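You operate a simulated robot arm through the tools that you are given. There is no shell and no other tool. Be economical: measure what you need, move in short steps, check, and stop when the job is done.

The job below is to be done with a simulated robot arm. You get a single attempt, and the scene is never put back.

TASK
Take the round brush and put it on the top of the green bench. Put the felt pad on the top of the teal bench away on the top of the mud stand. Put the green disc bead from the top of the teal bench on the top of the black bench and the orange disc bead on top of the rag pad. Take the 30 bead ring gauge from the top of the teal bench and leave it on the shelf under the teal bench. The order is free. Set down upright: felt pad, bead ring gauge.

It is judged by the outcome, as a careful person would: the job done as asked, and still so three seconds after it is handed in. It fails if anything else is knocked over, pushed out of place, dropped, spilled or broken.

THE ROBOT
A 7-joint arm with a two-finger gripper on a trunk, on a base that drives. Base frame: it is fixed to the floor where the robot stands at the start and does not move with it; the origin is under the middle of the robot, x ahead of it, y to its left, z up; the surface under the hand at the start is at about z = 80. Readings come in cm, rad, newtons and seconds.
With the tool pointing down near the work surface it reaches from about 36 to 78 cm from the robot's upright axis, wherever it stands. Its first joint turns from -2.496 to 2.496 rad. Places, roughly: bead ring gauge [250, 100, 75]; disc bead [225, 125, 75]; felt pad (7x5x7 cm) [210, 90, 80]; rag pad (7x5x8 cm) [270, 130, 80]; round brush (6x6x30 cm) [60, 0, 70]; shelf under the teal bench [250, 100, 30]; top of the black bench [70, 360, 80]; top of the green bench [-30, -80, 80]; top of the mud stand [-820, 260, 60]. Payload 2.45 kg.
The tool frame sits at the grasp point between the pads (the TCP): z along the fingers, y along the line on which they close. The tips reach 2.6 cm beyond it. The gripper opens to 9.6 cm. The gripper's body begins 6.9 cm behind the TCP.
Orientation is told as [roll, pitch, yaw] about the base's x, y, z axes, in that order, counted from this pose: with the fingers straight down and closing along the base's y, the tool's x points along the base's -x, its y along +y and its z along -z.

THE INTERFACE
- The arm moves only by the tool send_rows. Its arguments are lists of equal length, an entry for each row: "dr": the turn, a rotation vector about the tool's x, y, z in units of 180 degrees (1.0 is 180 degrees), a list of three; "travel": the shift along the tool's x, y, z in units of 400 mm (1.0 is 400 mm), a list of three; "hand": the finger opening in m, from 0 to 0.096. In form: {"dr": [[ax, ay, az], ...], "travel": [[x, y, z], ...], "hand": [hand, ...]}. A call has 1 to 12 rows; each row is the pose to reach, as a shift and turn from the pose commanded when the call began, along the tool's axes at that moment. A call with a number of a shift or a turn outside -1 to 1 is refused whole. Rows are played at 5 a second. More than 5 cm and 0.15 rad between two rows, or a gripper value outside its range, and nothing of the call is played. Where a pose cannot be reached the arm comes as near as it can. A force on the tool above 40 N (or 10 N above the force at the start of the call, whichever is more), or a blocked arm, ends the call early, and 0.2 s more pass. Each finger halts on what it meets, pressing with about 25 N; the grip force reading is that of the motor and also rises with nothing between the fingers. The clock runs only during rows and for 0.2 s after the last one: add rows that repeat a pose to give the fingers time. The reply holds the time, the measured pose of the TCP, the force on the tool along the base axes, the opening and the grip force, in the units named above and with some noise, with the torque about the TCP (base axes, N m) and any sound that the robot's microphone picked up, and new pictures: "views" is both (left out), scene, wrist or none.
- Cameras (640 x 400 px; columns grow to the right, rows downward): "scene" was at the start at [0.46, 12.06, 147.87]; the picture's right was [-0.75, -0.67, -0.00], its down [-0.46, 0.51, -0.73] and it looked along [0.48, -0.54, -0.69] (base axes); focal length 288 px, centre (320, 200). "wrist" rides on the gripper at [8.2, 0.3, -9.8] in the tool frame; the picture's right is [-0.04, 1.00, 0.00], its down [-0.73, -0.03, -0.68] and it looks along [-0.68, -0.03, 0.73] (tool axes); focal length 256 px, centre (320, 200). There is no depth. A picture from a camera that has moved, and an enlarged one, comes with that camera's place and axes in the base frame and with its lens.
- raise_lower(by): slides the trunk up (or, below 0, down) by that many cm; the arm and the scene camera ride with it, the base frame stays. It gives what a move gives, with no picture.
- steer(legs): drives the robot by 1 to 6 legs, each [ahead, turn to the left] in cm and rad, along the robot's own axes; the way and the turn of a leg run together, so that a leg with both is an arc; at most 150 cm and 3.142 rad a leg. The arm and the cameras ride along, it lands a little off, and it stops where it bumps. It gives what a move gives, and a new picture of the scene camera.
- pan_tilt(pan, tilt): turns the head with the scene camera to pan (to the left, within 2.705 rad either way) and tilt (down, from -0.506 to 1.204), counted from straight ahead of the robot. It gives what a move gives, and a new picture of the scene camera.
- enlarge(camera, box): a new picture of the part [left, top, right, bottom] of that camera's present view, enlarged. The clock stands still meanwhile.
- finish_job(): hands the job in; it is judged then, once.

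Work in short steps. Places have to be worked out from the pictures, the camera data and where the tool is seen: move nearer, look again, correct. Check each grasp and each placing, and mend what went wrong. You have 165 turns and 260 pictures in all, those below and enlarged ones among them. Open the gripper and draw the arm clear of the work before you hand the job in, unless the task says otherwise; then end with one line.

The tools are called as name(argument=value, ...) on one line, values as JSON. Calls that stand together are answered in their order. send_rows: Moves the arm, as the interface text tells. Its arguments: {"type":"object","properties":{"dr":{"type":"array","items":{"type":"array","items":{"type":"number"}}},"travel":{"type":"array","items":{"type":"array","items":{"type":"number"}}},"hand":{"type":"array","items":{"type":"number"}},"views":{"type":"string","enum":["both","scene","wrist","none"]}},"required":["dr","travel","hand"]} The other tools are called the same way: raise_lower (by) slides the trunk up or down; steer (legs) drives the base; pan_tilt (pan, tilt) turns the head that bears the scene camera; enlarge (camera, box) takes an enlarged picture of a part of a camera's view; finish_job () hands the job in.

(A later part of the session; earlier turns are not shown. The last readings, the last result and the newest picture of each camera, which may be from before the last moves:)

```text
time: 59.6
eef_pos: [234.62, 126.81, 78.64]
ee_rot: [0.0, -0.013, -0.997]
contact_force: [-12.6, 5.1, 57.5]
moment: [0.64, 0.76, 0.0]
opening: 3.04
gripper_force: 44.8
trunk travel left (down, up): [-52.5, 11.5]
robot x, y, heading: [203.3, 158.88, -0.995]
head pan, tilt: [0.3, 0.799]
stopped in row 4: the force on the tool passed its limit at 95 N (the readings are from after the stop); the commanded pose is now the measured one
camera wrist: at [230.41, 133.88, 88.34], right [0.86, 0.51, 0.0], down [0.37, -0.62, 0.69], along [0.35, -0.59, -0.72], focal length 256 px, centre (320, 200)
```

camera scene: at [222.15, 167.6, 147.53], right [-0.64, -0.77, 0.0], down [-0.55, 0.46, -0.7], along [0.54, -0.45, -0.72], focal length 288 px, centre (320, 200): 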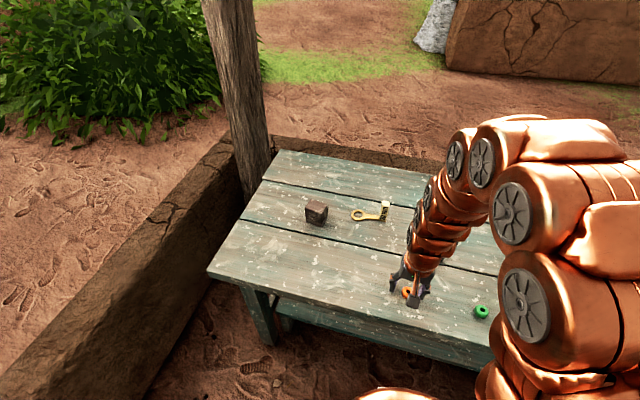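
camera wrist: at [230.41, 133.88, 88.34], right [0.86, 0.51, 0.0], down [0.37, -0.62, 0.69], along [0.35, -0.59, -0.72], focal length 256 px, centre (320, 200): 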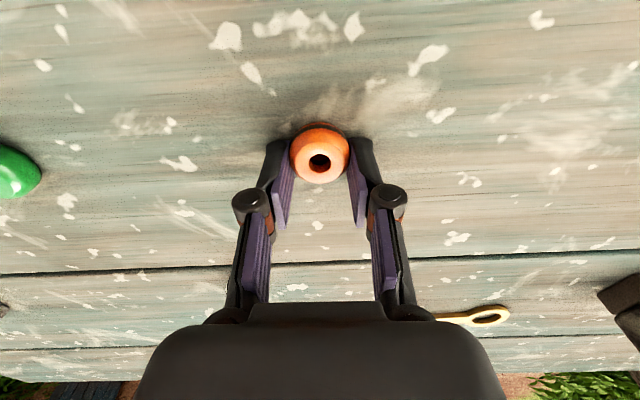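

The tips swing lower as they close and press on the table. I rise 4 mm with the fingers held, then squeeze.

send_rows(dr=[[0, 0, 0], [0, 0, 0], [0, 0, 0], [0, 0, 0]], travel=[[0, 0, -0.01], [0, 0, -0.012], [0, 0, -0.012], [0, 0, -0.012]], hand=[0.03, 0.025, 0.01, 0.01], views="wrist")

```text
time: 60.6
eef_pos: [234.82, 126.62, 78.84]
ee_rot: [-0.001, -0.01, -0.994]
contact_force: [0.2, -0.1, 0.1]
moment: [0.0, 0.04, 0.02]
opening: 3.03
gripper_force: 24.8
trunk travel left (down, up): [-52.5, 11.5]
robot x, y, heading: [202.91, 158.61, -0.996]
head pan, tilt: [0.3, 0.799]
camera wrist: at [230.53, 133.87, 88.62], right [0.86, 0.51, 0.0], down [0.37, -0.63, 0.69], along [0.35, -0.59, -0.73], focal length 256 px, centre (320, 200)
```

wrist: 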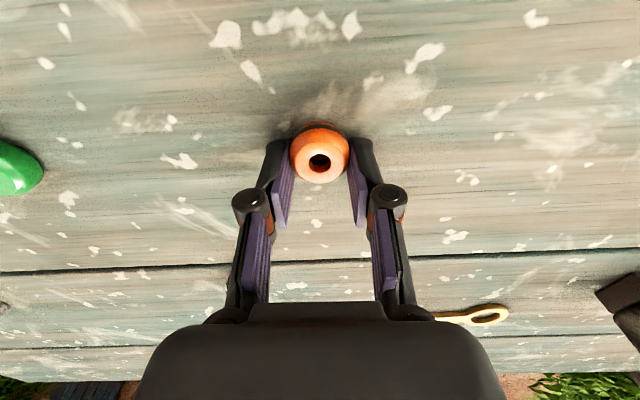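

Gripped. I lift 16 cm and move to hover near the rag pad for a look.

send_rows(dr=[[0, 0, 0], [0, 0, 0], [0, 0, 0], [0, 0, 0], [0, 0, 0], [0, 0, 0], [0, 0, 0], [0, 0, 0], [0, 0, 0], [0, 0, 0], [0, 0, 0]], travel=[[0, 0, -0.1], [0, 0, -0.2], [0, 0, -0.3], [0, 0, -0.4], [-0.04, 0.1, -0.4], [-0.09, 0.2, -0.4], [-0.14, 0.3, -0.4], [-0.19, 0.4, -0.4], [-0.24, 0.5, -0.4], [-0.29, 0.6, -0.4], [-0.36, 0.7, -0.4]], hand=[0.01, 0.01, 0.01, 0.01, 0.01, 0.01, 0.01, 0.01, 0.01, 0.01, 0.01])

```text
time: 63.0
eef_pos: [266.14, 130.25, 95.04]
ee_rot: [0.001, -0.009, -0.998]
contact_force: [-0.7, 0.1, 0.8]
moment: [-0.02, -0.04, 0.03]
opening: 3.02
gripper_force: 24.9
trunk travel left (down, up): [-52.5, 11.5]
robot x, y, heading: [203.62, 158.85, -0.999]
head pan, tilt: [0.3, 0.799]
camera scene: at [222.12, 167.6, 147.53], right [-0.64, -0.77, 0.0], down [-0.55, 0.46, -0.7], along [0.54, -0.45, -0.72], focal length 288 px, centre (320, 200)
camera wrist: at [261.89, 137.34, 104.81], right [0.86, 0.51, 0.0], down [0.37, -0.63, 0.69], along [0.35, -0.59, -0.73], focal length 256 px, centre (320, 200)
```

scene: 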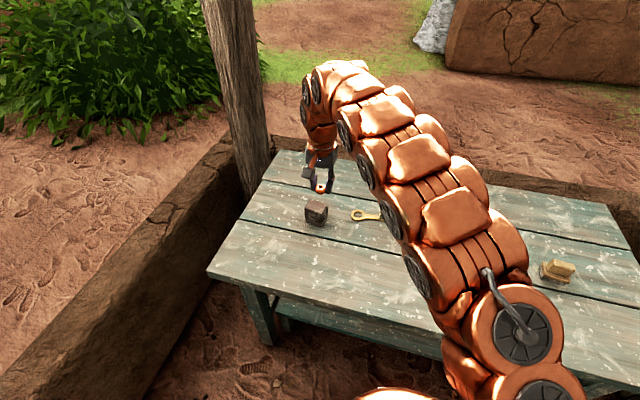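
wrist: 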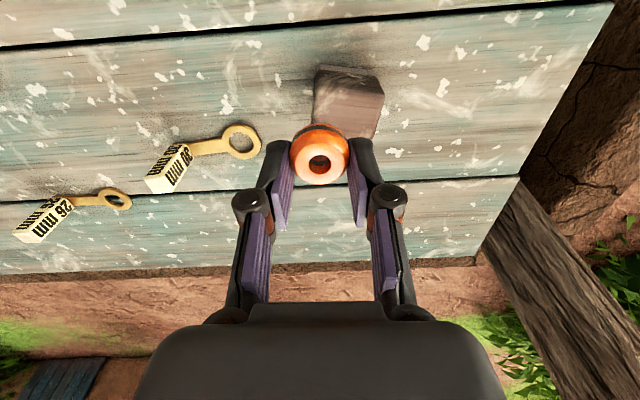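

I enlarge to locate the pad's top face.

enlarge(camera="wrist", box=[270, 50, 430, 150])

enlarge(camera="scene", box=[280, 160, 376, 220])

```text
4.00 times, centred on (350, 100) of wrist
camera zoom: at [261.89, 137.34, 104.81], right [0.86, 0.51, 0.0], down [0.37, -0.63, 0.69], along [0.35, -0.59, -0.73], focal length 1024 px, centre (200, 600)
```

zoom: 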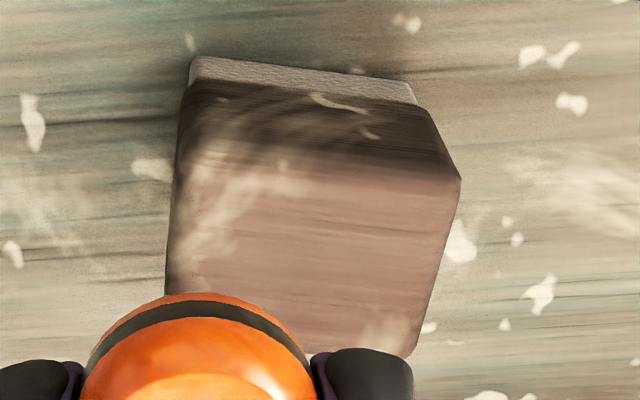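

```text
6.67 times, centred on (328, 190) of scene
camera zoom: at [222.12, 167.6, 147.53], right [-0.64, -0.77, 0.0], down [-0.55, 0.46, -0.7], along [0.54, -0.45, -0.72], focal length 1917 px, centre (267, 267)
```

zoom: 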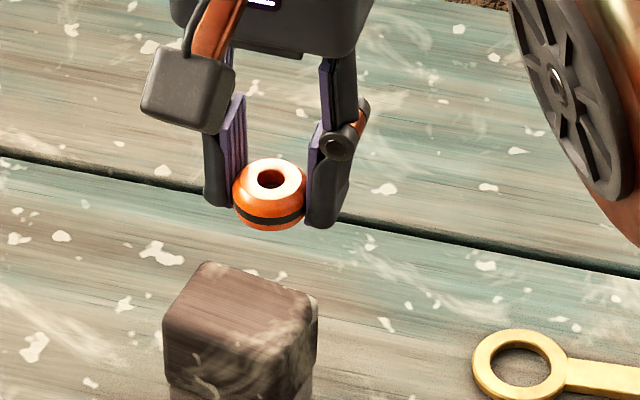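

Both views agree: pad top centre (268.5,130.3), top z≈83.5. I move over it and lower to just above.

send_rows(dr=[[0, 0, 0], [0, 0, 0], [0, 0, 0], [0, 0, 0], [0, 0, 0]], travel=[[-0.032, 0.051, 0], [-0.032, 0.051, 0.1], [-0.032, 0.051, 0.16], [-0.032, 0.051, 0.185], [-0.032, 0.051, 0.195]], hand=[0.01, 0.01, 0.01, 0.01, 0.01])

enlarge(camera="scene", box=[280, 180, 376, 240])

```text
time: 64.2
eef_pos: [268.62, 129.99, 87.15]
ee_rot: [0.002, -0.011, -0.995]
contact_force: [-0.2, -0.2, 0.7]
moment: [0.04, -0.01, 0.02]
opening: 3.03
gripper_force: 25.0
trunk travel left (down, up): [-52.5, 11.5]
robot x, y, heading: [203.22, 158.37, -0.995]
head pan, tilt: [0.3, 0.799]
camera scene: at [222.18, 167.57, 147.53], right [-0.64, -0.77, 0.0], down [-0.55, 0.46, -0.7], along [0.53, -0.45, -0.72], focal length 288 px, centre (320, 200)
camera wrist: at [264.32, 137.11, 97.02], right [0.86, 0.51, 0.0], down [0.37, -0.63, 0.69], along [0.35, -0.59, -0.73], focal length 256 px, centre (320, 200)
```

scene: 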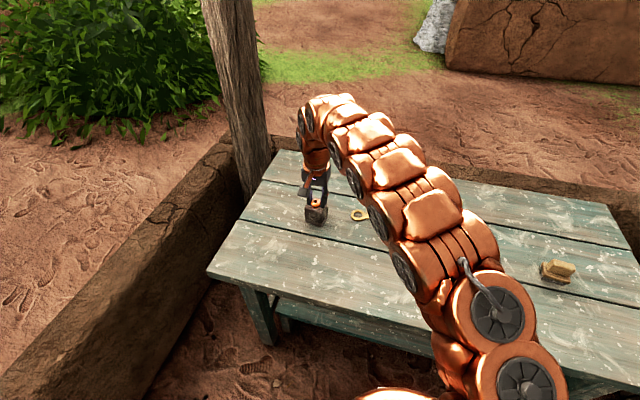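
wrist: 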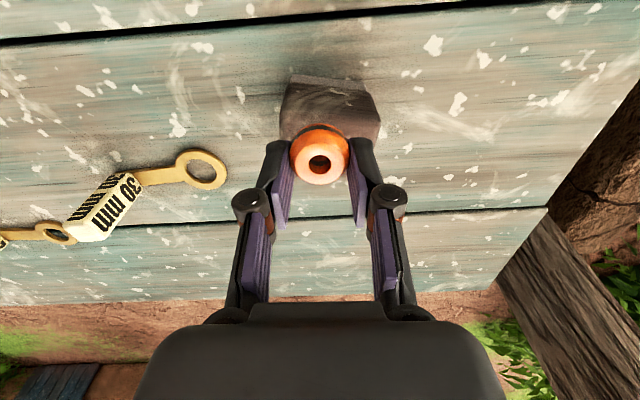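

```text
6.67 times, centred on (328, 210) of scene
camera zoom: at [222.18, 167.57, 147.53], right [-0.64, -0.77, 0.0], down [-0.55, 0.46, -0.7], along [0.53, -0.45, -0.72], focal length 1917 px, centre (267, 133)
```

zoom: 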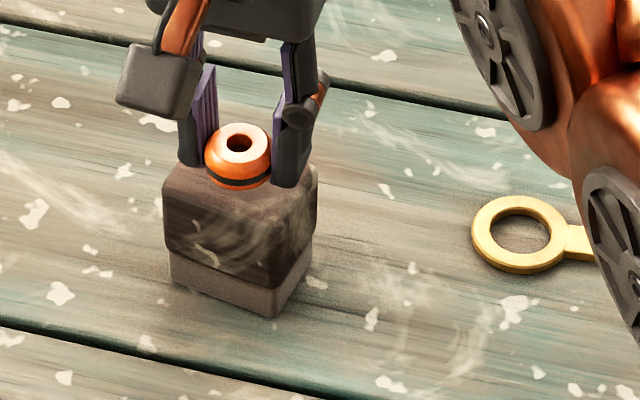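

Centred over the pad. I lower in 1 mm steps until contact.

send_rows(dr=[[0, 0, 0], [0, 0, 0], [0, 0, 0], [0, 0, 0], [0, 0, 0]], travel=[[0, 0, 0.003], [0, 0, 0.006], [0, 0, 0.009], [0, 0, 0.012], [0, 0, 0.014]], hand=[0.01, 0.01, 0.01, 0.01, 0.01], views="none")

enlarge(camera="scene", box=[280, 180, 376, 240])

```text
time: 65.4
eef_pos: [268.35, 129.9, 86.6]
ee_rot: [-0.002, -0.009, -0.996]
contact_force: [0.5, -0.7, 0.2]
moment: [-0.01, 0.03, -0.02]
opening: 3.03
gripper_force: 24.8
trunk travel left (down, up): [-52.5, 11.5]
robot x, y, heading: [203.7, 158.78, -0.999]
head pan, tilt: [0.3, 0.799]
```

```text
6.67 times, centred on (328, 210) of scene
camera zoom: at [222.18, 167.57, 147.52], right [-0.64, -0.77, 0.0], down [-0.55, 0.46, -0.7], along [0.53, -0.45, -0.72], focal length 1917 px, centre (267, 133)
```

zoom: 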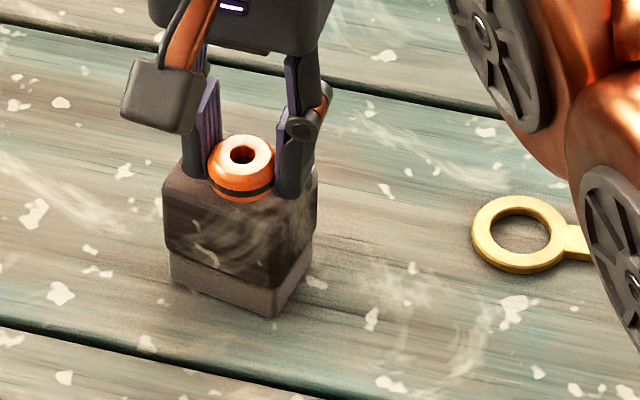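

Still no contact; continue down.

send_rows(dr=[[0, 0, 0], [0, 0, 0], [0, 0, 0], [0, 0, 0], [0, 0, 0], [0, 0, 0]], travel=[[0, 0, 0.003], [0, 0, 0.006], [0, 0, 0.009], [0, 0, 0.011], [0, 0, 0.013], [0, 0, 0.015]], hand=[0.01, 0.01, 0.01, 0.01, 0.01, 0.01], views="none")

enlarge(camera="scene", box=[280, 180, 376, 240])

```text
time: 66.8
eef_pos: [268.46, 130.02, 86.02]
ee_rot: [0.0, -0.008, -0.996]
contact_force: [0.2, 0.0, -1.3]
moment: [-0.05, -0.04, 0.0]
opening: 3.06
gripper_force: 25.0
trunk travel left (down, up): [-52.5, 11.5]
robot x, y, heading: [203.62, 158.47, -0.99]
head pan, tilt: [0.3, 0.799]
```

```text
6.67 times, centred on (328, 210) of scene
camera zoom: at [222.18, 167.57, 147.52], right [-0.64, -0.77, 0.0], down [-0.55, 0.46, -0.7], along [0.53, -0.45, -0.72], focal length 1917 px, centre (267, 133)
```

zoom: 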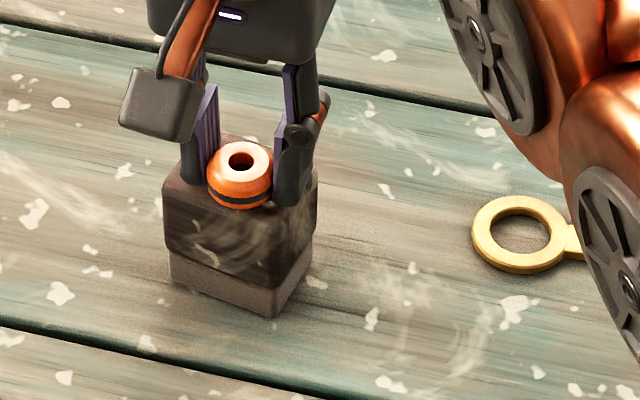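

Still above the surface, and the bead would land a bit toward the near edge, so I shift 0.8 cm outward and continue down.

send_rows(dr=[[0, 0, 0], [0, 0, 0], [0, 0, 0], [0, 0, 0], [0, 0, 0], [0, 0, 0]], travel=[[-0.018, 0.005, 0.0], [-0.018, 0.005, 0.003], [-0.018, 0.005, 0.006], [-0.018, 0.005, 0.009], [-0.018, 0.005, 0.012], [-0.018, 0.005, 0.015]], hand=[0.01, 0.01, 0.01, 0.01, 0.01, 0.01], views="wrist")

enlarge(camera="scene", box=[280, 180, 376, 240])

```text
time: 68.2
eef_pos: [269.1, 129.43, 85.55]
ee_rot: [0.001, -0.011, -0.997]
contact_force: [-0.1, -0.3, 7.8]
moment: [0.07, 0.08, -0.05]
opening: 3.02
gripper_force: 25.2
trunk travel left (down, up): [-52.5, 11.5]
robot x, y, heading: [203.4, 158.7, -0.994]
head pan, tilt: [0.3, 0.799]
camera wrist: at [264.78, 136.6, 95.36], right [0.86, 0.51, 0.0], down [0.37, -0.63, 0.69], along [0.35, -0.59, -0.73], focal length 256 px, centre (320, 200)
```

wrist: 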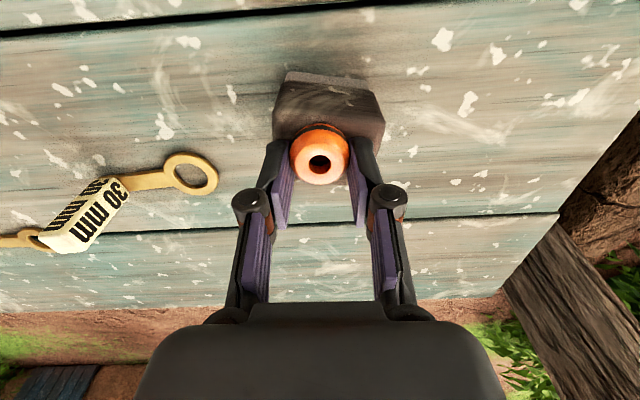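

```text
6.67 times, centred on (328, 210) of scene
camera zoom: at [222.13, 167.58, 147.55], right [-0.64, -0.77, 0.0], down [-0.55, 0.46, -0.7], along [0.53, -0.45, -0.72], focal length 1917 px, centre (267, 133)
```

zoom: 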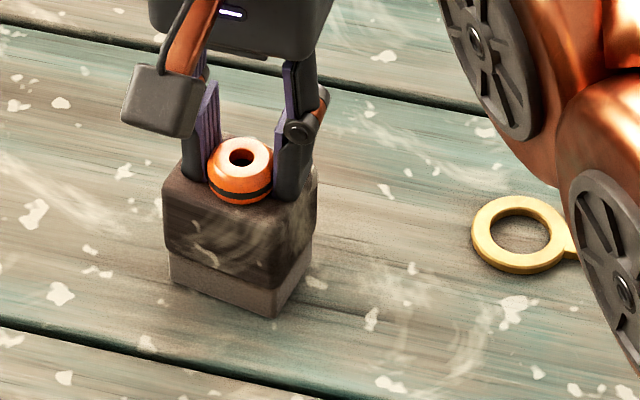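

Contact (8 N) at the right place. I release gently and go up.

send_rows(dr=[[0, 0, 0], [0, 0, 0], [0, 0, 0], [0, 0, 0], [0, 0, 0], [0, 0, 0], [0, 0, 0], [0, 0, 0]], travel=[[0, 0, -0.002], [0, 0, -0.002], [0, 0, -0.002], [0, 0, -0.03], [0, 0, -0.1], [0, 0, -0.2], [0, 0, -0.3], [0, 0, -0.3]], hand=[0.032, 0.038, 0.045, 0.05, 0.05, 0.05, 0.05, 0.05], views="wrist")

enlarge(camera="scene", box=[280, 180, 376, 240])

```text
time: 70.0
eef_pos: [268.92, 129.68, 97.48]
ee_rot: [-0.001, -0.007, -0.996]
contact_force: [0.8, 0.9, 0.1]
moment: [0.0, -0.01, 0.01]
opening: 4.99
gripper_force: 0.2
trunk travel left (down, up): [-52.5, 11.5]
robot x, y, heading: [203.81, 158.53, -0.998]
head pan, tilt: [0.3, 0.799]
camera wrist: at [264.63, 136.82, 107.32], right [0.86, 0.51, 0.0], down [0.37, -0.63, 0.69], along [0.35, -0.59, -0.73], focal length 256 px, centre (320, 200)
```

wrist: 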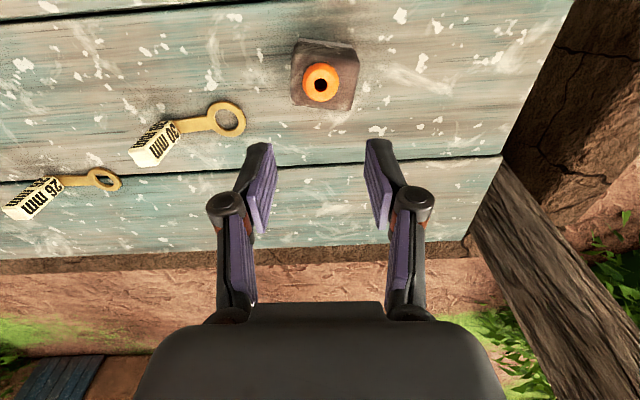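

```text
6.67 times, centred on (328, 210) of scene
camera zoom: at [222.18, 167.57, 147.52], right [-0.64, -0.77, 0.0], down [-0.55, 0.46, -0.7], along [0.53, -0.45, -0.72], focal length 1917 px, centre (267, 133)
```

zoom: 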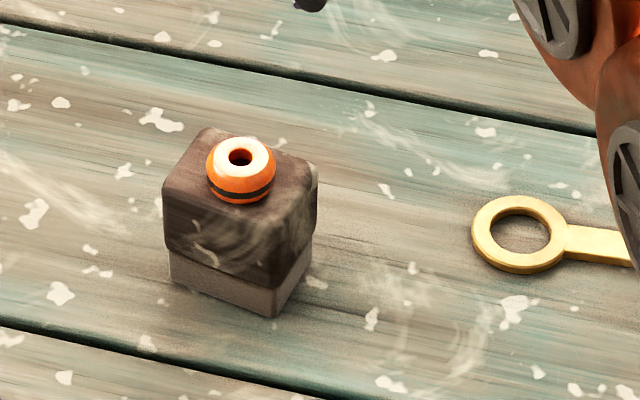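

The bead sits well on the rag pad. Next, the gauge and the shelf: I look down at the near side to see the shelf.

pan_tilt(pan=0.45, tilt=1.1)

enlarge(camera="wrist", box=[100, 70, 260, 170])

```text
time: 70.8
eef_pos: [268.91, 129.74, 97.57]
ee_rot: [0.001, -0.009, -0.996]
contact_force: [-0.3, 0.4, -0.2]
moment: [0.02, -0.02, 0.03]
opening: 4.99
gripper_force: 0.0
trunk travel left (down, up): [-52.5, 11.5]
robot x, y, heading: [203.51, 158.37, -0.994]
head pan, tilt: [0.45, 1.1]
camera scene: at [221.39, 169.46, 145.35], right [-0.52, -0.85, 0.0], down [-0.76, 0.46, -0.45], along [0.39, -0.24, -0.89], focal length 288 px, centre (320, 200)
```

scene: 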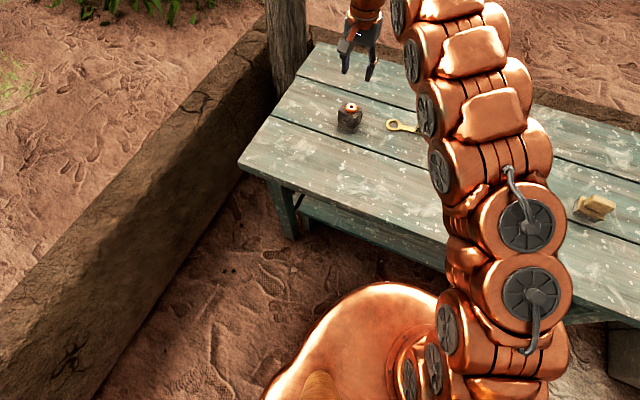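

```text
4.00 times, centred on (180, 120) of wrist
camera zoom: at [264.63, 136.81, 107.32], right [0.86, 0.51, 0.0], down [0.37, -0.63, 0.69], along [0.35, -0.59, -0.73], focal length 1024 px, centre (880, 520)
```

zoom: 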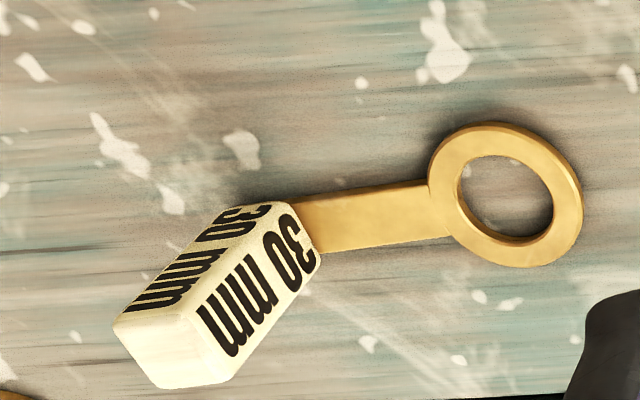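

The shelf is recessed under the top, so I'll grip the gauge's upright block with the tool tilted ~45° outward, so it can go under the table. First I move over the block (~(255.6,112.3)) with a small yaw to line up with the gauge.

send_rows(dr=[[0, 0, 0], [0, 0, -0.014], [0, 0, -0.027], [0, 0, -0.027], [0, 0, -0.027], [0, 0, -0.027]], travel=[[-0.03, -0.1, 0], [-0.07, -0.2, 0], [-0.11, -0.3, 0], [-0.15, -0.4, 0], [-0.185, -0.5, 0], [-0.185, -0.515, 0]], hand=[0.05, 0.05, 0.05, 0.05, 0.05, 0.05], views="wrist")

send_rows(dr=[[0, -0.042, 0], [0, -0.084, 0], [0, -0.126, 0], [0, -0.168, 0], [0, -0.21, 0], [0, -0.25, 0], [0, -0.25, 0]], travel=[[0, 0, 0], [0, 0, 0], [0, 0, 0], [0, 0, 0], [0, 0, 0], [0, 0, 0], [0, 0, 0]], hand=[0.05, 0.05, 0.05, 0.05, 0.05, 0.05, 0.05])

```text
time: 72.2
eef_pos: [255.71, 112.15, 97.45]
ee_rot: [-0.001, -0.012, -0.911]
contact_force: [0.9, -0.5, 0.3]
moment: [-0.03, -0.03, -0.03]
opening: 5.0
gripper_force: 0.1
trunk travel left (down, up): [-52.5, 11.5]
robot x, y, heading: [203.5, 158.56, -0.993]
head pan, tilt: [0.45, 1.1]
camera wrist: at [250.77, 118.85, 107.22], right [0.81, 0.58, 0.0], down [0.42, -0.59, 0.69], along [0.4, -0.56, -0.73], focal length 256 px, centre (320, 200)
```

wrist: 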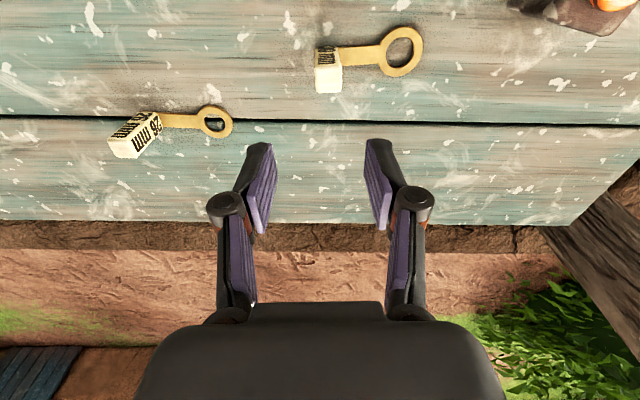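

```text
time: 73.8
eef_pos: [255.67, 112.17, 97.51]
ee_rot: [0.001, -0.796, -0.911]
contact_force: [1.1, 0.0, 0.1]
moment: [0.01, 0.03, -0.02]
opening: 5.03
gripper_force: 0.1
trunk travel left (down, up): [-52.5, 11.5]
robot x, y, heading: [203.36, 158.27, -0.995]
head pan, tilt: [0.45, 1.1]
camera scene: at [221.38, 169.46, 145.35], right [-0.52, -0.85, 0.0], down [-0.76, 0.46, -0.45], along [0.39, -0.24, -0.89], focal length 288 px, centre (320, 200)
camera wrist: at [248.11, 122.37, 98.64], right [0.81, 0.59, 0.03], down [-0.01, -0.04, 1.0], along [0.59, -0.81, -0.03], focal length 256 px, centre (320, 200)
```

scene: 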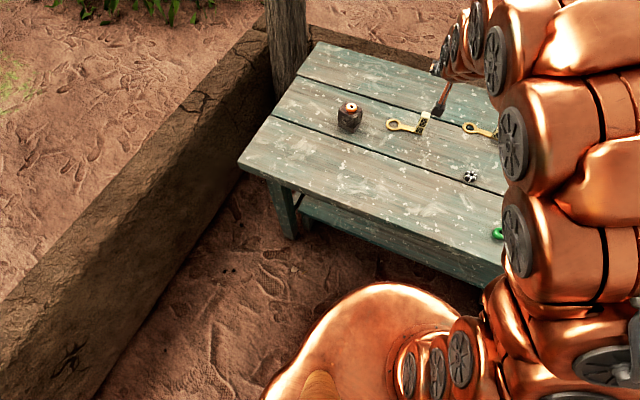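
wrist: 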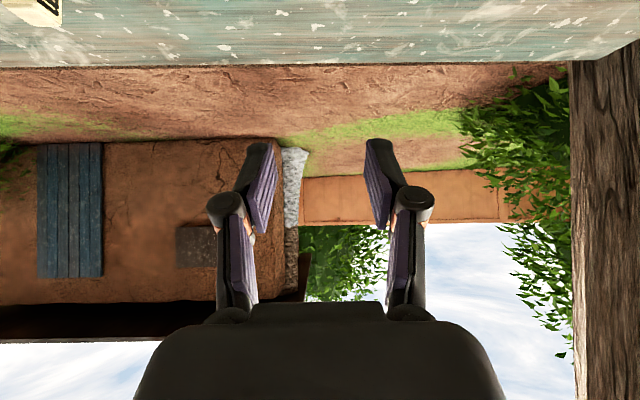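

Tilted pose works; the camera stays just above table height. I shift 5 mm along tool y and descend partway to 85.

send_rows(dr=[[0, 0, 0], [0, 0, 0], [0, 0, 0], [0, 0, 0]], travel=[[0, 0.012, 0], [0.08, 0.012, 0.079], [0.16, 0.012, 0.157], [0.223, 0.012, 0.219]], hand=[0.05, 0.05, 0.05, 0.05])

enlarge(camera="scene", box=[370, 75, 498, 155])

```text
time: 74.8
eef_pos: [256.05, 112.43, 84.94]
ee_rot: [0.001, -0.793, -0.911]
contact_force: [-0.2, 0.0, 0.3]
moment: [0.02, -0.01, -0.01]
opening: 4.97
gripper_force: 0.3
trunk travel left (down, up): [-52.5, 11.5]
robot x, y, heading: [203.22, 158.5, -0.995]
head pan, tilt: [0.45, 1.1]
camera scene: at [221.35, 169.48, 145.35], right [-0.52, -0.85, 0.0], down [-0.76, 0.46, -0.45], along [0.39, -0.24, -0.89], focal length 288 px, centre (320, 200)
camera wrist: at [248.45, 122.77, 86.08], right [0.81, 0.59, 0.03], down [0.0, -0.04, 1.0], along [0.59, -0.81, -0.03], focal length 256 px, centre (320, 200)
```

scene: 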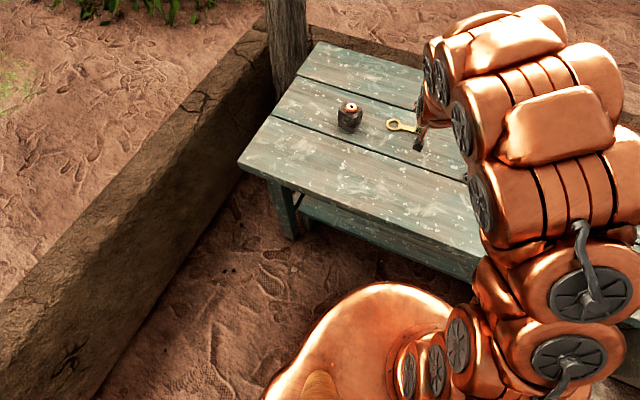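
wrist: 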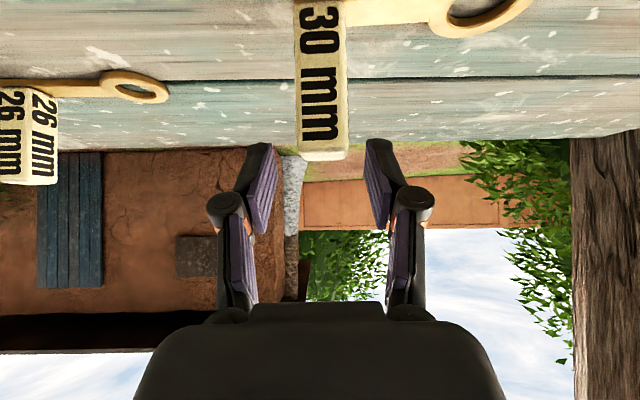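

```text
5.00 times, centred on (434, 115) of scene
camera zoom: at [221.35, 169.48, 145.35], right [-0.52, -0.85, 0.0], down [-0.76, 0.46, -0.45], along [0.39, -0.24, -0.89], focal length 1438 px, centre (-250, 625)
```

zoom: 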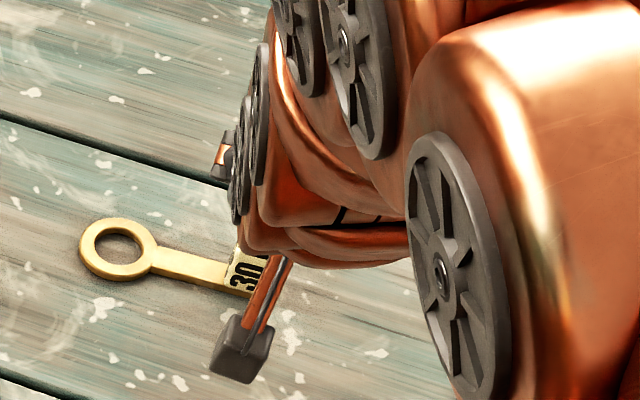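

The block is centred between the fingers. I descend the last 5 cm to z≈79.9 and close.

send_rows(dr=[[0, 0, 0], [0, 0, 0], [0, 0, 0], [0, 0, 0], [0, 0, 0], [0, 0, 0]], travel=[[0.045, 0, 0.044], [0.091, 0, 0.089], [0.091, 0, 0.089], [0.091, 0, 0.089], [0.091, 0, 0.089], [0.091, 0, 0.089]], hand=[0.05, 0.05, 0.05, 0.02, 0.01, 0.01], views="wrist")

```text
time: 76.2
eef_pos: [255.89, 112.43, 79.97]
ee_rot: [0.0, -0.795, -0.91]
contact_force: [0.3, -0.2, 0.4]
moment: [-0.01, -0.05, 0.0]
opening: 2.3
gripper_force: 25.2
trunk travel left (down, up): [-52.5, 11.5]
robot x, y, heading: [203.65, 158.49, -0.995]
head pan, tilt: [0.45, 1.1]
camera wrist: at [248.33, 122.69, 80.99], right [0.81, 0.59, 0.03], down [-0.01, -0.04, 1.0], along [0.59, -0.81, -0.03], focal length 256 px, centre (320, 200)
```

wrist: 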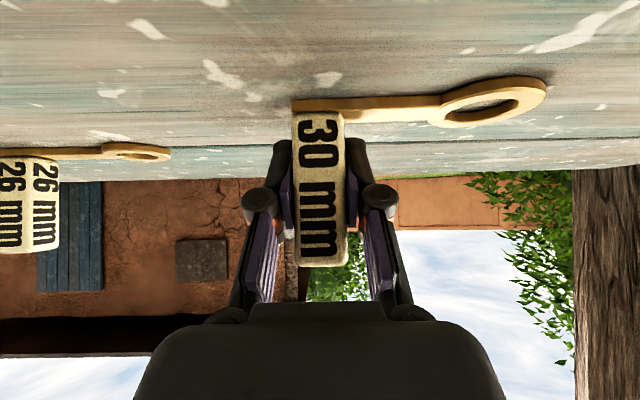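

Gripped (2.3 cm). I lift 12 cm and back the robot off to bring the gauge outside the table.

send_rows(dr=[[0, 0, 0], [0, 0, 0], [0, 0, 0], [0, 0, 0]], travel=[[-0.05, 0, -0.049], [-0.11, 0, -0.107], [-0.17, 0, -0.166], [-0.214, 0, -0.21]], hand=[0.01, 0.01, 0.01, 0.01], views="wrist")

steer(legs=[[-62, 0]])

pan_tilt(pan=0.3, tilt=0.7)

```text
time: 77.2
eef_pos: [255.96, 112.53, 92.13]
ee_rot: [0.0, -0.795, -0.91]
contact_force: [0.4, 0.2, -0.8]
moment: [-0.02, -0.01, 0.0]
opening: 2.3
gripper_force: 25.6
trunk travel left (down, up): [-52.5, 11.5]
robot x, y, heading: [203.27, 158.75, -0.998]
head pan, tilt: [0.45, 1.1]
camera wrist: at [248.45, 122.75, 93.19], right [0.81, 0.59, 0.03], down [0.0, -0.04, 1.0], along [0.59, -0.81, -0.03], focal length 256 px, centre (320, 200)
```

wrist: 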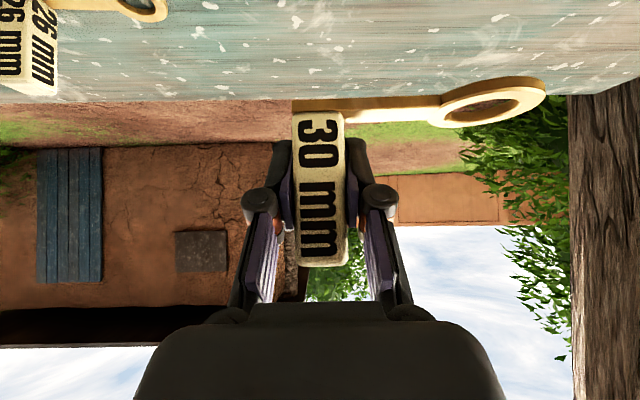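

```text
time: 80.6
eef_pos: [223.01, 163.36, 92.01]
ee_rot: [-0.001, -0.795, -0.914]
contact_force: [-0.2, -0.2, -0.5]
moment: [-0.02, 0.03, 0.01]
opening: 2.31
gripper_force: 24.6
trunk travel left (down, up): [-52.5, 11.5]
robot x, y, heading: [170.69, 209.65, -1.004]
head pan, tilt: [0.45, 1.1]
camera scene: at [188.59, 220.43, 145.35], right [-0.52, -0.85, 0.0], down [-0.76, 0.47, -0.45], along [0.39, -0.24, -0.89], focal length 288 px, centre (320, 200)
```

scene: 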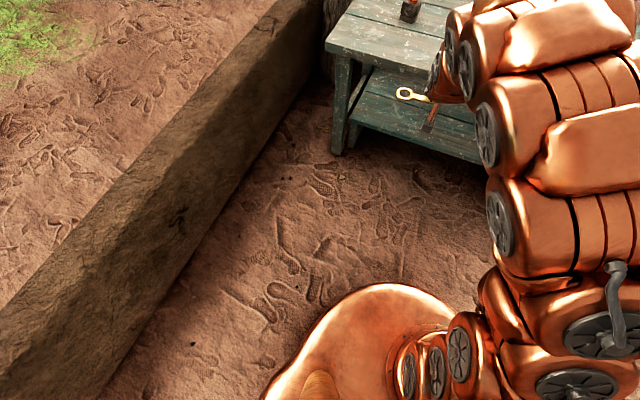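

```text
time: 81.5
eef_pos: [223.01, 163.31, 92.14]
ee_rot: [0.0, -0.794, -0.914]
contact_force: [0.6, -0.1, -0.8]
moment: [-0.02, -0.01, 0.01]
opening: 2.28
gripper_force: 24.8
trunk travel left (down, up): [-52.5, 11.5]
robot x, y, heading: [170.71, 209.33, -1.004]
head pan, tilt: [0.3, 0.7]
camera scene: at [189.7, 218.26, 148.34], right [-0.64, -0.76, 0.0], down [-0.49, 0.42, -0.76], along [0.58, -0.49, -0.64], focal length 288 px, centre (320, 200)
```

scene: 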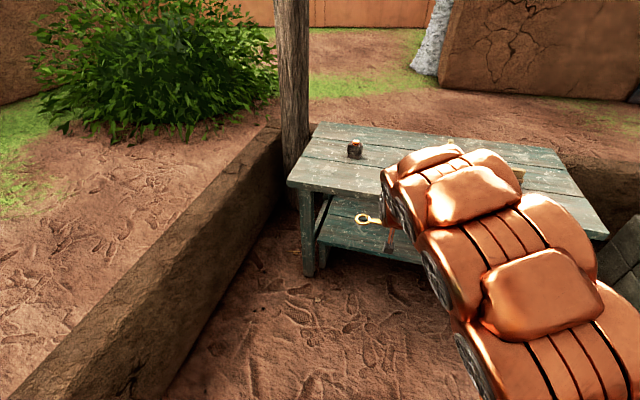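

The shelf is in view. I lower the trunk 44 cm (TCP to ~48) while clear of the table and look underneath.

raise_lower(by=-44)

pan_tilt(pan=0.3, tilt=0.5)

enlarge(camera="wrist", box=[0, 0, 640, 400])

```text
refused: -44 is not a number from -40 to 40
```

```text
time: 82.2
eef_pos: [223.0, 163.21, 92.01]
ee_rot: [0.0, -0.794, -0.915]
contact_force: [-0.9, 0.4, -0.8]
moment: [0.02, -0.02, 0.03]
opening: 2.29
gripper_force: 25.7
trunk travel left (down, up): [-52.5, 11.5]
robot x, y, heading: [170.92, 209.91, -1.004]
head pan, tilt: [0.3, 0.499]
camera scene: at [190.16, 217.86, 150.12], right [-0.65, -0.76, 0.0], down [-0.37, 0.31, -0.88], along [0.67, -0.57, -0.48], focal length 288 px, centre (320, 200)
```

scene: 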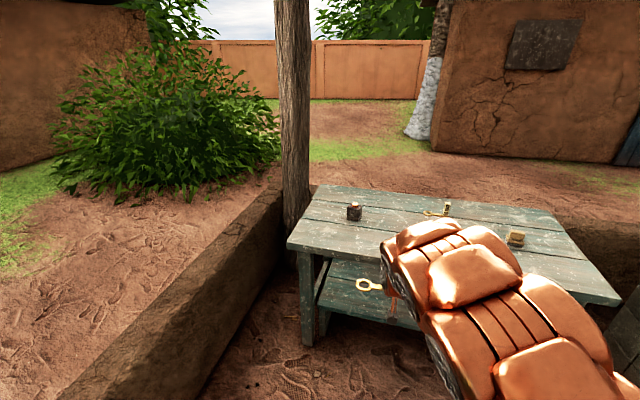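

```text
1.00 times, centred on (320, 200) of wrist (not enlarged: the box is as wide or as high as the picture)
camera zoom: at [215.45, 173.61, 93.14], right [0.81, 0.59, 0.03], down [-0.01, -0.04, 1.0], along [0.59, -0.81, -0.03], focal length 256 px, centre (320, 200)
```

zoom: 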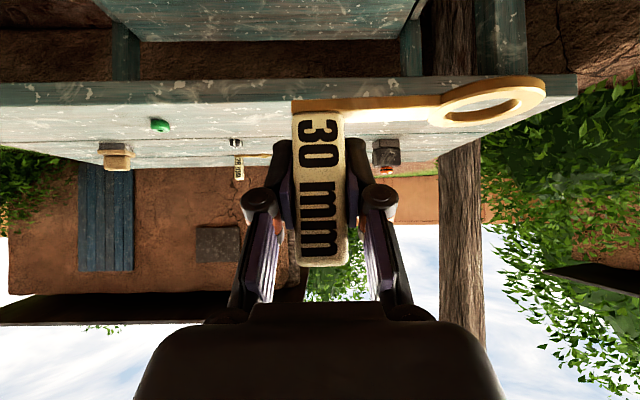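

The wrist view shows table and shelf (upside down). I lower in the allowed step.

raise_lower(by=-40)

enlarge(camera="wrist", box=[0, 0, 640, 400])

pan_tilt(pan=0.2, tilt=0.5)

```text
time: 86.1
eef_pos: [223.06, 163.28, 52.05]
ee_rot: [0.0, -0.796, -0.914]
contact_force: [-0.2, -0.9, -0.5]
moment: [-0.01, -0.01, 0.04]
opening: 2.3
gripper_force: 24.9
trunk travel left (down, up): [-12.5, 51.5]
robot x, y, heading: [170.62, 209.56, -1.001]
head pan, tilt: [0.3, 0.499]
```

```text
1.00 times, centred on (320, 200) of wrist (not enlarged: the box is as wide or as high as the picture)
camera zoom: at [215.44, 173.6, 53.14], right [0.81, 0.59, 0.03], down [-0.01, -0.04, 1.0], along [0.59, -0.81, -0.03], focal length 256 px, centre (320, 200)
```

zoom: 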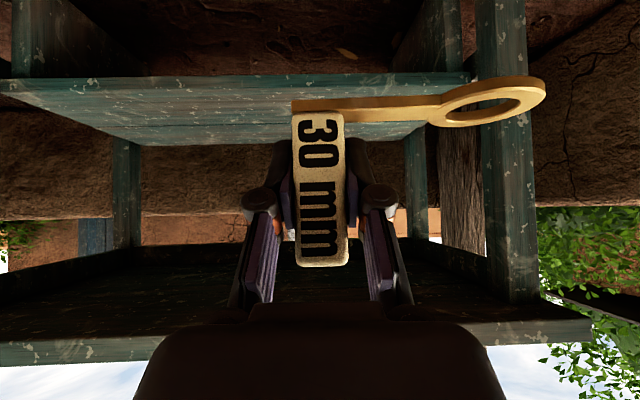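

```text
time: 86.7
eef_pos: [222.95, 163.31, 52.11]
ee_rot: [0.0, -0.794, -0.915]
contact_force: [0.3, 0.3, -0.4]
moment: [0.02, -0.03, 0.01]
opening: 2.31
gripper_force: 24.9
trunk travel left (down, up): [-12.5, 51.5]
robot x, y, heading: [170.81, 209.66, -1.007]
head pan, tilt: [0.201, 0.499]
camera scene: at [189.54, 217.2, 110.12], right [-0.72, -0.7, 0.0], down [-0.33, 0.34, -0.88], along [0.61, -0.63, -0.48], focal length 288 px, centre (320, 200)
```

scene: 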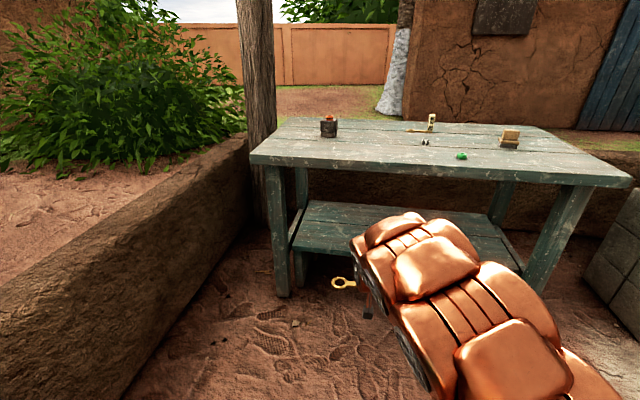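

The arm passes well under the table. I enlarge to measure the shelf's front edge and height.

enlarge(camera="wrist", box=[0, 40, 320, 240])

enlarge(camera="wrist", box=[320, 40, 640, 240])

enlarge(camera="scene", box=[250, 160, 410, 310])

```text
2.00 times, centred on (160, 140) of wrist
camera zoom: at [215.44, 173.6, 53.14], right [0.81, 0.59, 0.03], down [-0.01, -0.04, 1.0], along [0.59, -0.81, -0.03], focal length 512 px, centre (640, 320)
```

zoom: 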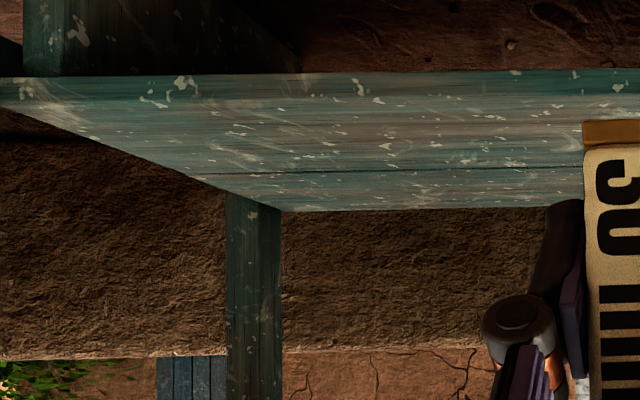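

```text
2.00 times, centred on (480, 140) of wrist
camera zoom: at [215.44, 173.6, 53.14], right [0.81, 0.59, 0.03], down [-0.01, -0.04, 1.0], along [0.59, -0.81, -0.03], focal length 512 px, centre (0, 320)
```

zoom: 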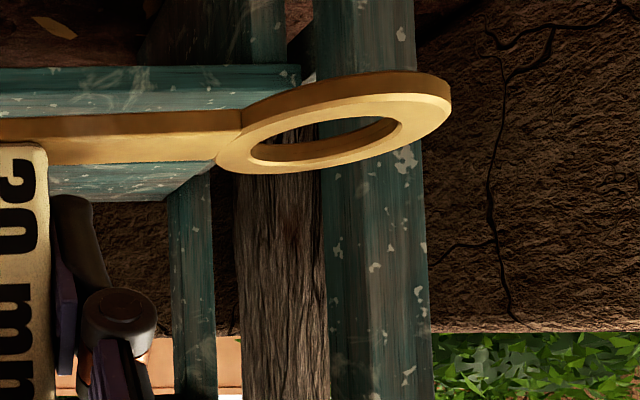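

```text
2.67 times, centred on (330, 235) of scene
camera zoom: at [189.54, 217.2, 110.12], right [-0.72, -0.7, 0.0], down [-0.33, 0.34, -0.88], along [0.61, -0.63, -0.48], focal length 767 px, centre (293, 107)
```

zoom: 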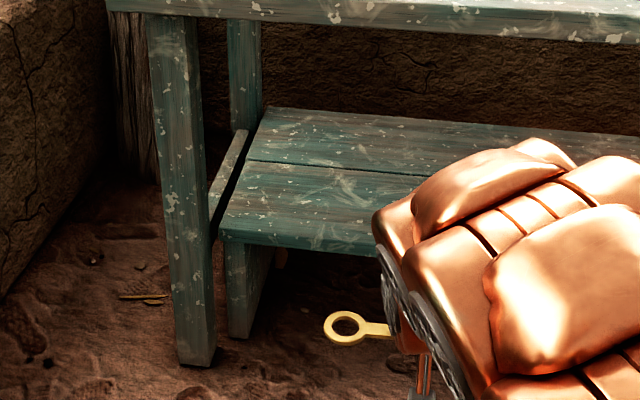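

Shelf top ≈31, front edge ~6 cm inside the table edge. I lower 11.5 cm more and drive forward partway first to check clearance.

raise_lower(by=-11.5)

steer(legs=[[26, 0]])

enlarge(camera="wrist", box=[0, 0, 640, 400])

```text
time: 88.2
eef_pos: [223.1, 163.28, 40.61]
ee_rot: [0.0, -0.795, -0.914]
contact_force: [0.0, -0.8, -0.6]
moment: [-0.01, 0.04, 0.0]
opening: 2.27
gripper_force: 25.0
trunk travel left (down, up): [-1.0, 63.0]
robot x, y, heading: [170.59, 209.79, -1.005]
head pan, tilt: [0.201, 0.499]
```

```text
time: 90.0
eef_pos: [236.97, 141.74, 40.4]
ee_rot: [0.0, -0.793, -0.913]
contact_force: [-0.2, 0.0, -1.4]
moment: [-0.03, 0.02, 0.0]
opening: 2.3
gripper_force: 25.8
trunk travel left (down, up): [-1.0, 63.0]
robot x, y, heading: [184.64, 187.8, -1.001]
head pan, tilt: [0.201, 0.499]
camera scene: at [203.44, 195.53, 98.62], right [-0.72, -0.7, 0.0], down [-0.33, 0.34, -0.88], along [0.61, -0.63, -0.48], focal length 288 px, centre (320, 200)
```

scene: 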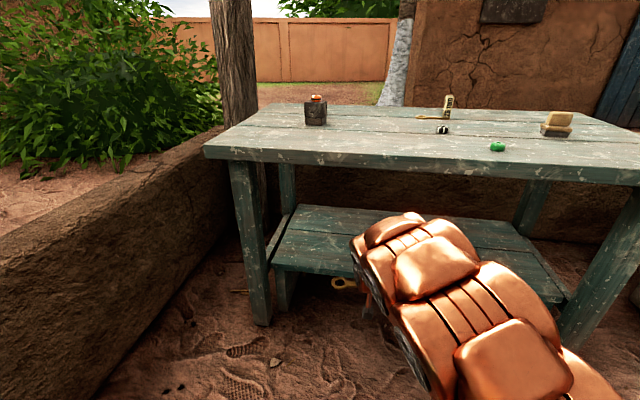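

```text
1.00 times, centred on (320, 200) of wrist (not enlarged: the box is as wide or as high as the picture)
camera zoom: at [229.41, 151.97, 41.64], right [0.81, 0.59, 0.03], down [-0.01, -0.04, 1.0], along [0.59, -0.81, -0.03], focal length 256 px, centre (320, 200)
```

zoom: 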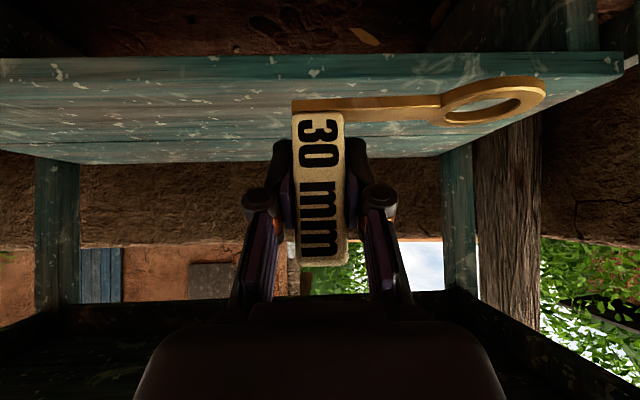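

Triangulating gives shelf top ≈28.5 and its front edge ~13 cm inside the table edge. I lower the arm 4.5 cm and drive 12 cm further, then check.

send_rows(dr=[[0, 0, 0], [0, 0, 0]], travel=[[0.04, 0, 0.039], [0.08, 0, 0.079]], hand=[0.01, 0.01], views="none")

steer(legs=[[12, 0]])

enlarge(camera="wrist", box=[0, 0, 640, 400])

```text
time: 90.7
eef_pos: [236.94, 141.72, 36.1]
ee_rot: [0.0, -0.796, -0.915]
contact_force: [0.5, -0.2, -1.0]
moment: [-0.05, -0.02, -0.02]
opening: 2.31
gripper_force: 24.5
trunk travel left (down, up): [-1.0, 63.0]
robot x, y, heading: [184.6, 188.11, -1.004]
head pan, tilt: [0.201, 0.499]
```

```text
time: 91.9
eef_pos: [243.42, 131.61, 35.92]
ee_rot: [0.001, -0.794, -0.914]
contact_force: [-0.1, 0.0, -0.2]
moment: [-0.05, -0.02, 0.0]
opening: 2.29
gripper_force: 24.8
trunk travel left (down, up): [-1.0, 63.0]
robot x, y, heading: [190.96, 177.96, -1.003]
head pan, tilt: [0.201, 0.499]
camera scene: at [209.94, 185.41, 98.62], right [-0.72, -0.7, 0.0], down [-0.33, 0.34, -0.88], along [0.61, -0.63, -0.48], focal length 288 px, centre (320, 200)
```

scene: 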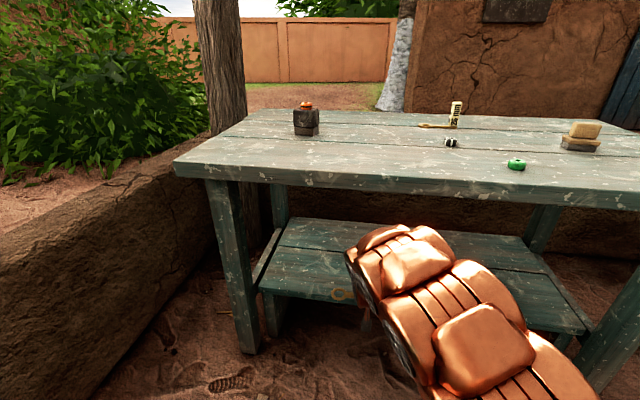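

```text
1.00 times, centred on (320, 200) of wrist (not enlarged: the box is as wide or as high as the picture)
camera zoom: at [235.88, 141.83, 37.13], right [0.81, 0.59, 0.03], down [-0.01, -0.04, 1.0], along [0.59, -0.81, -0.03], focal length 256 px, centre (320, 200)
```

zoom: 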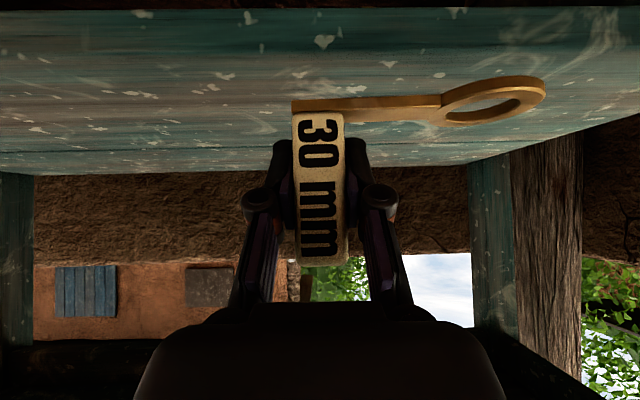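

The gauge still needs ~9 cm to be well on the shelf; the arm's high knuckle stays outside the table edge. Drive 9 cm more.

steer(legs=[[9, 0]])

enlarge(camera="wrist", box=[0, 0, 640, 400])

enlarge(camera="scene", box=[260, 190, 420, 330])

```text
time: 93.0
eef_pos: [248.33, 123.96, 36.03]
ee_rot: [-0.001, -0.795, -0.917]
contact_force: [-0.5, -0.9, -1.3]
moment: [-0.02, 0.03, 0.03]
opening: 2.28
gripper_force: 24.9
trunk travel left (down, up): [-1.0, 63.0]
robot x, y, heading: [195.75, 170.17, -1.003]
head pan, tilt: [0.201, 0.499]
camera scene: at [214.83, 177.75, 98.62], right [-0.72, -0.7, 0.0], down [-0.33, 0.34, -0.88], along [0.61, -0.63, -0.48], focal length 288 px, centre (320, 200)
```

scene: 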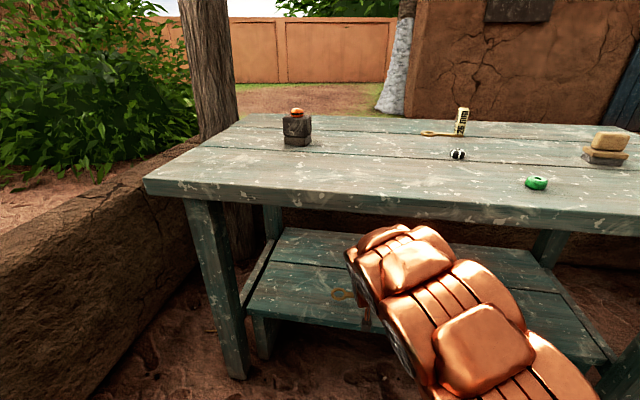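

```text
1.00 times, centred on (320, 200) of wrist (not enlarged: the box is as wide or as high as the picture)
camera zoom: at [240.73, 134.15, 37.13], right [0.81, 0.59, 0.03], down [-0.01, -0.04, 1.0], along [0.59, -0.81, -0.03], focal length 256 px, centre (320, 200)
```

zoom: 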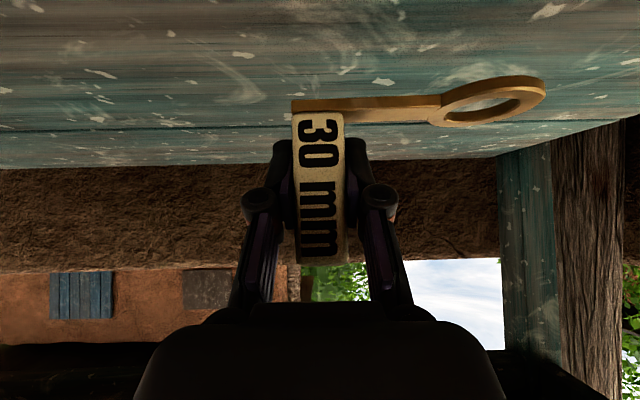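

```text
2.86 times, centred on (340, 260) of scene
camera zoom: at [214.83, 177.75, 98.62], right [-0.72, -0.7, 0.0], down [-0.33, 0.34, -0.88], along [0.61, -0.63, -0.48], focal length 821 px, centre (263, 29)
```

zoom: 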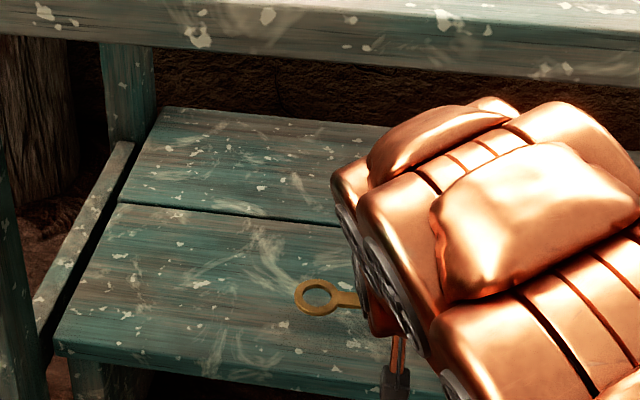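

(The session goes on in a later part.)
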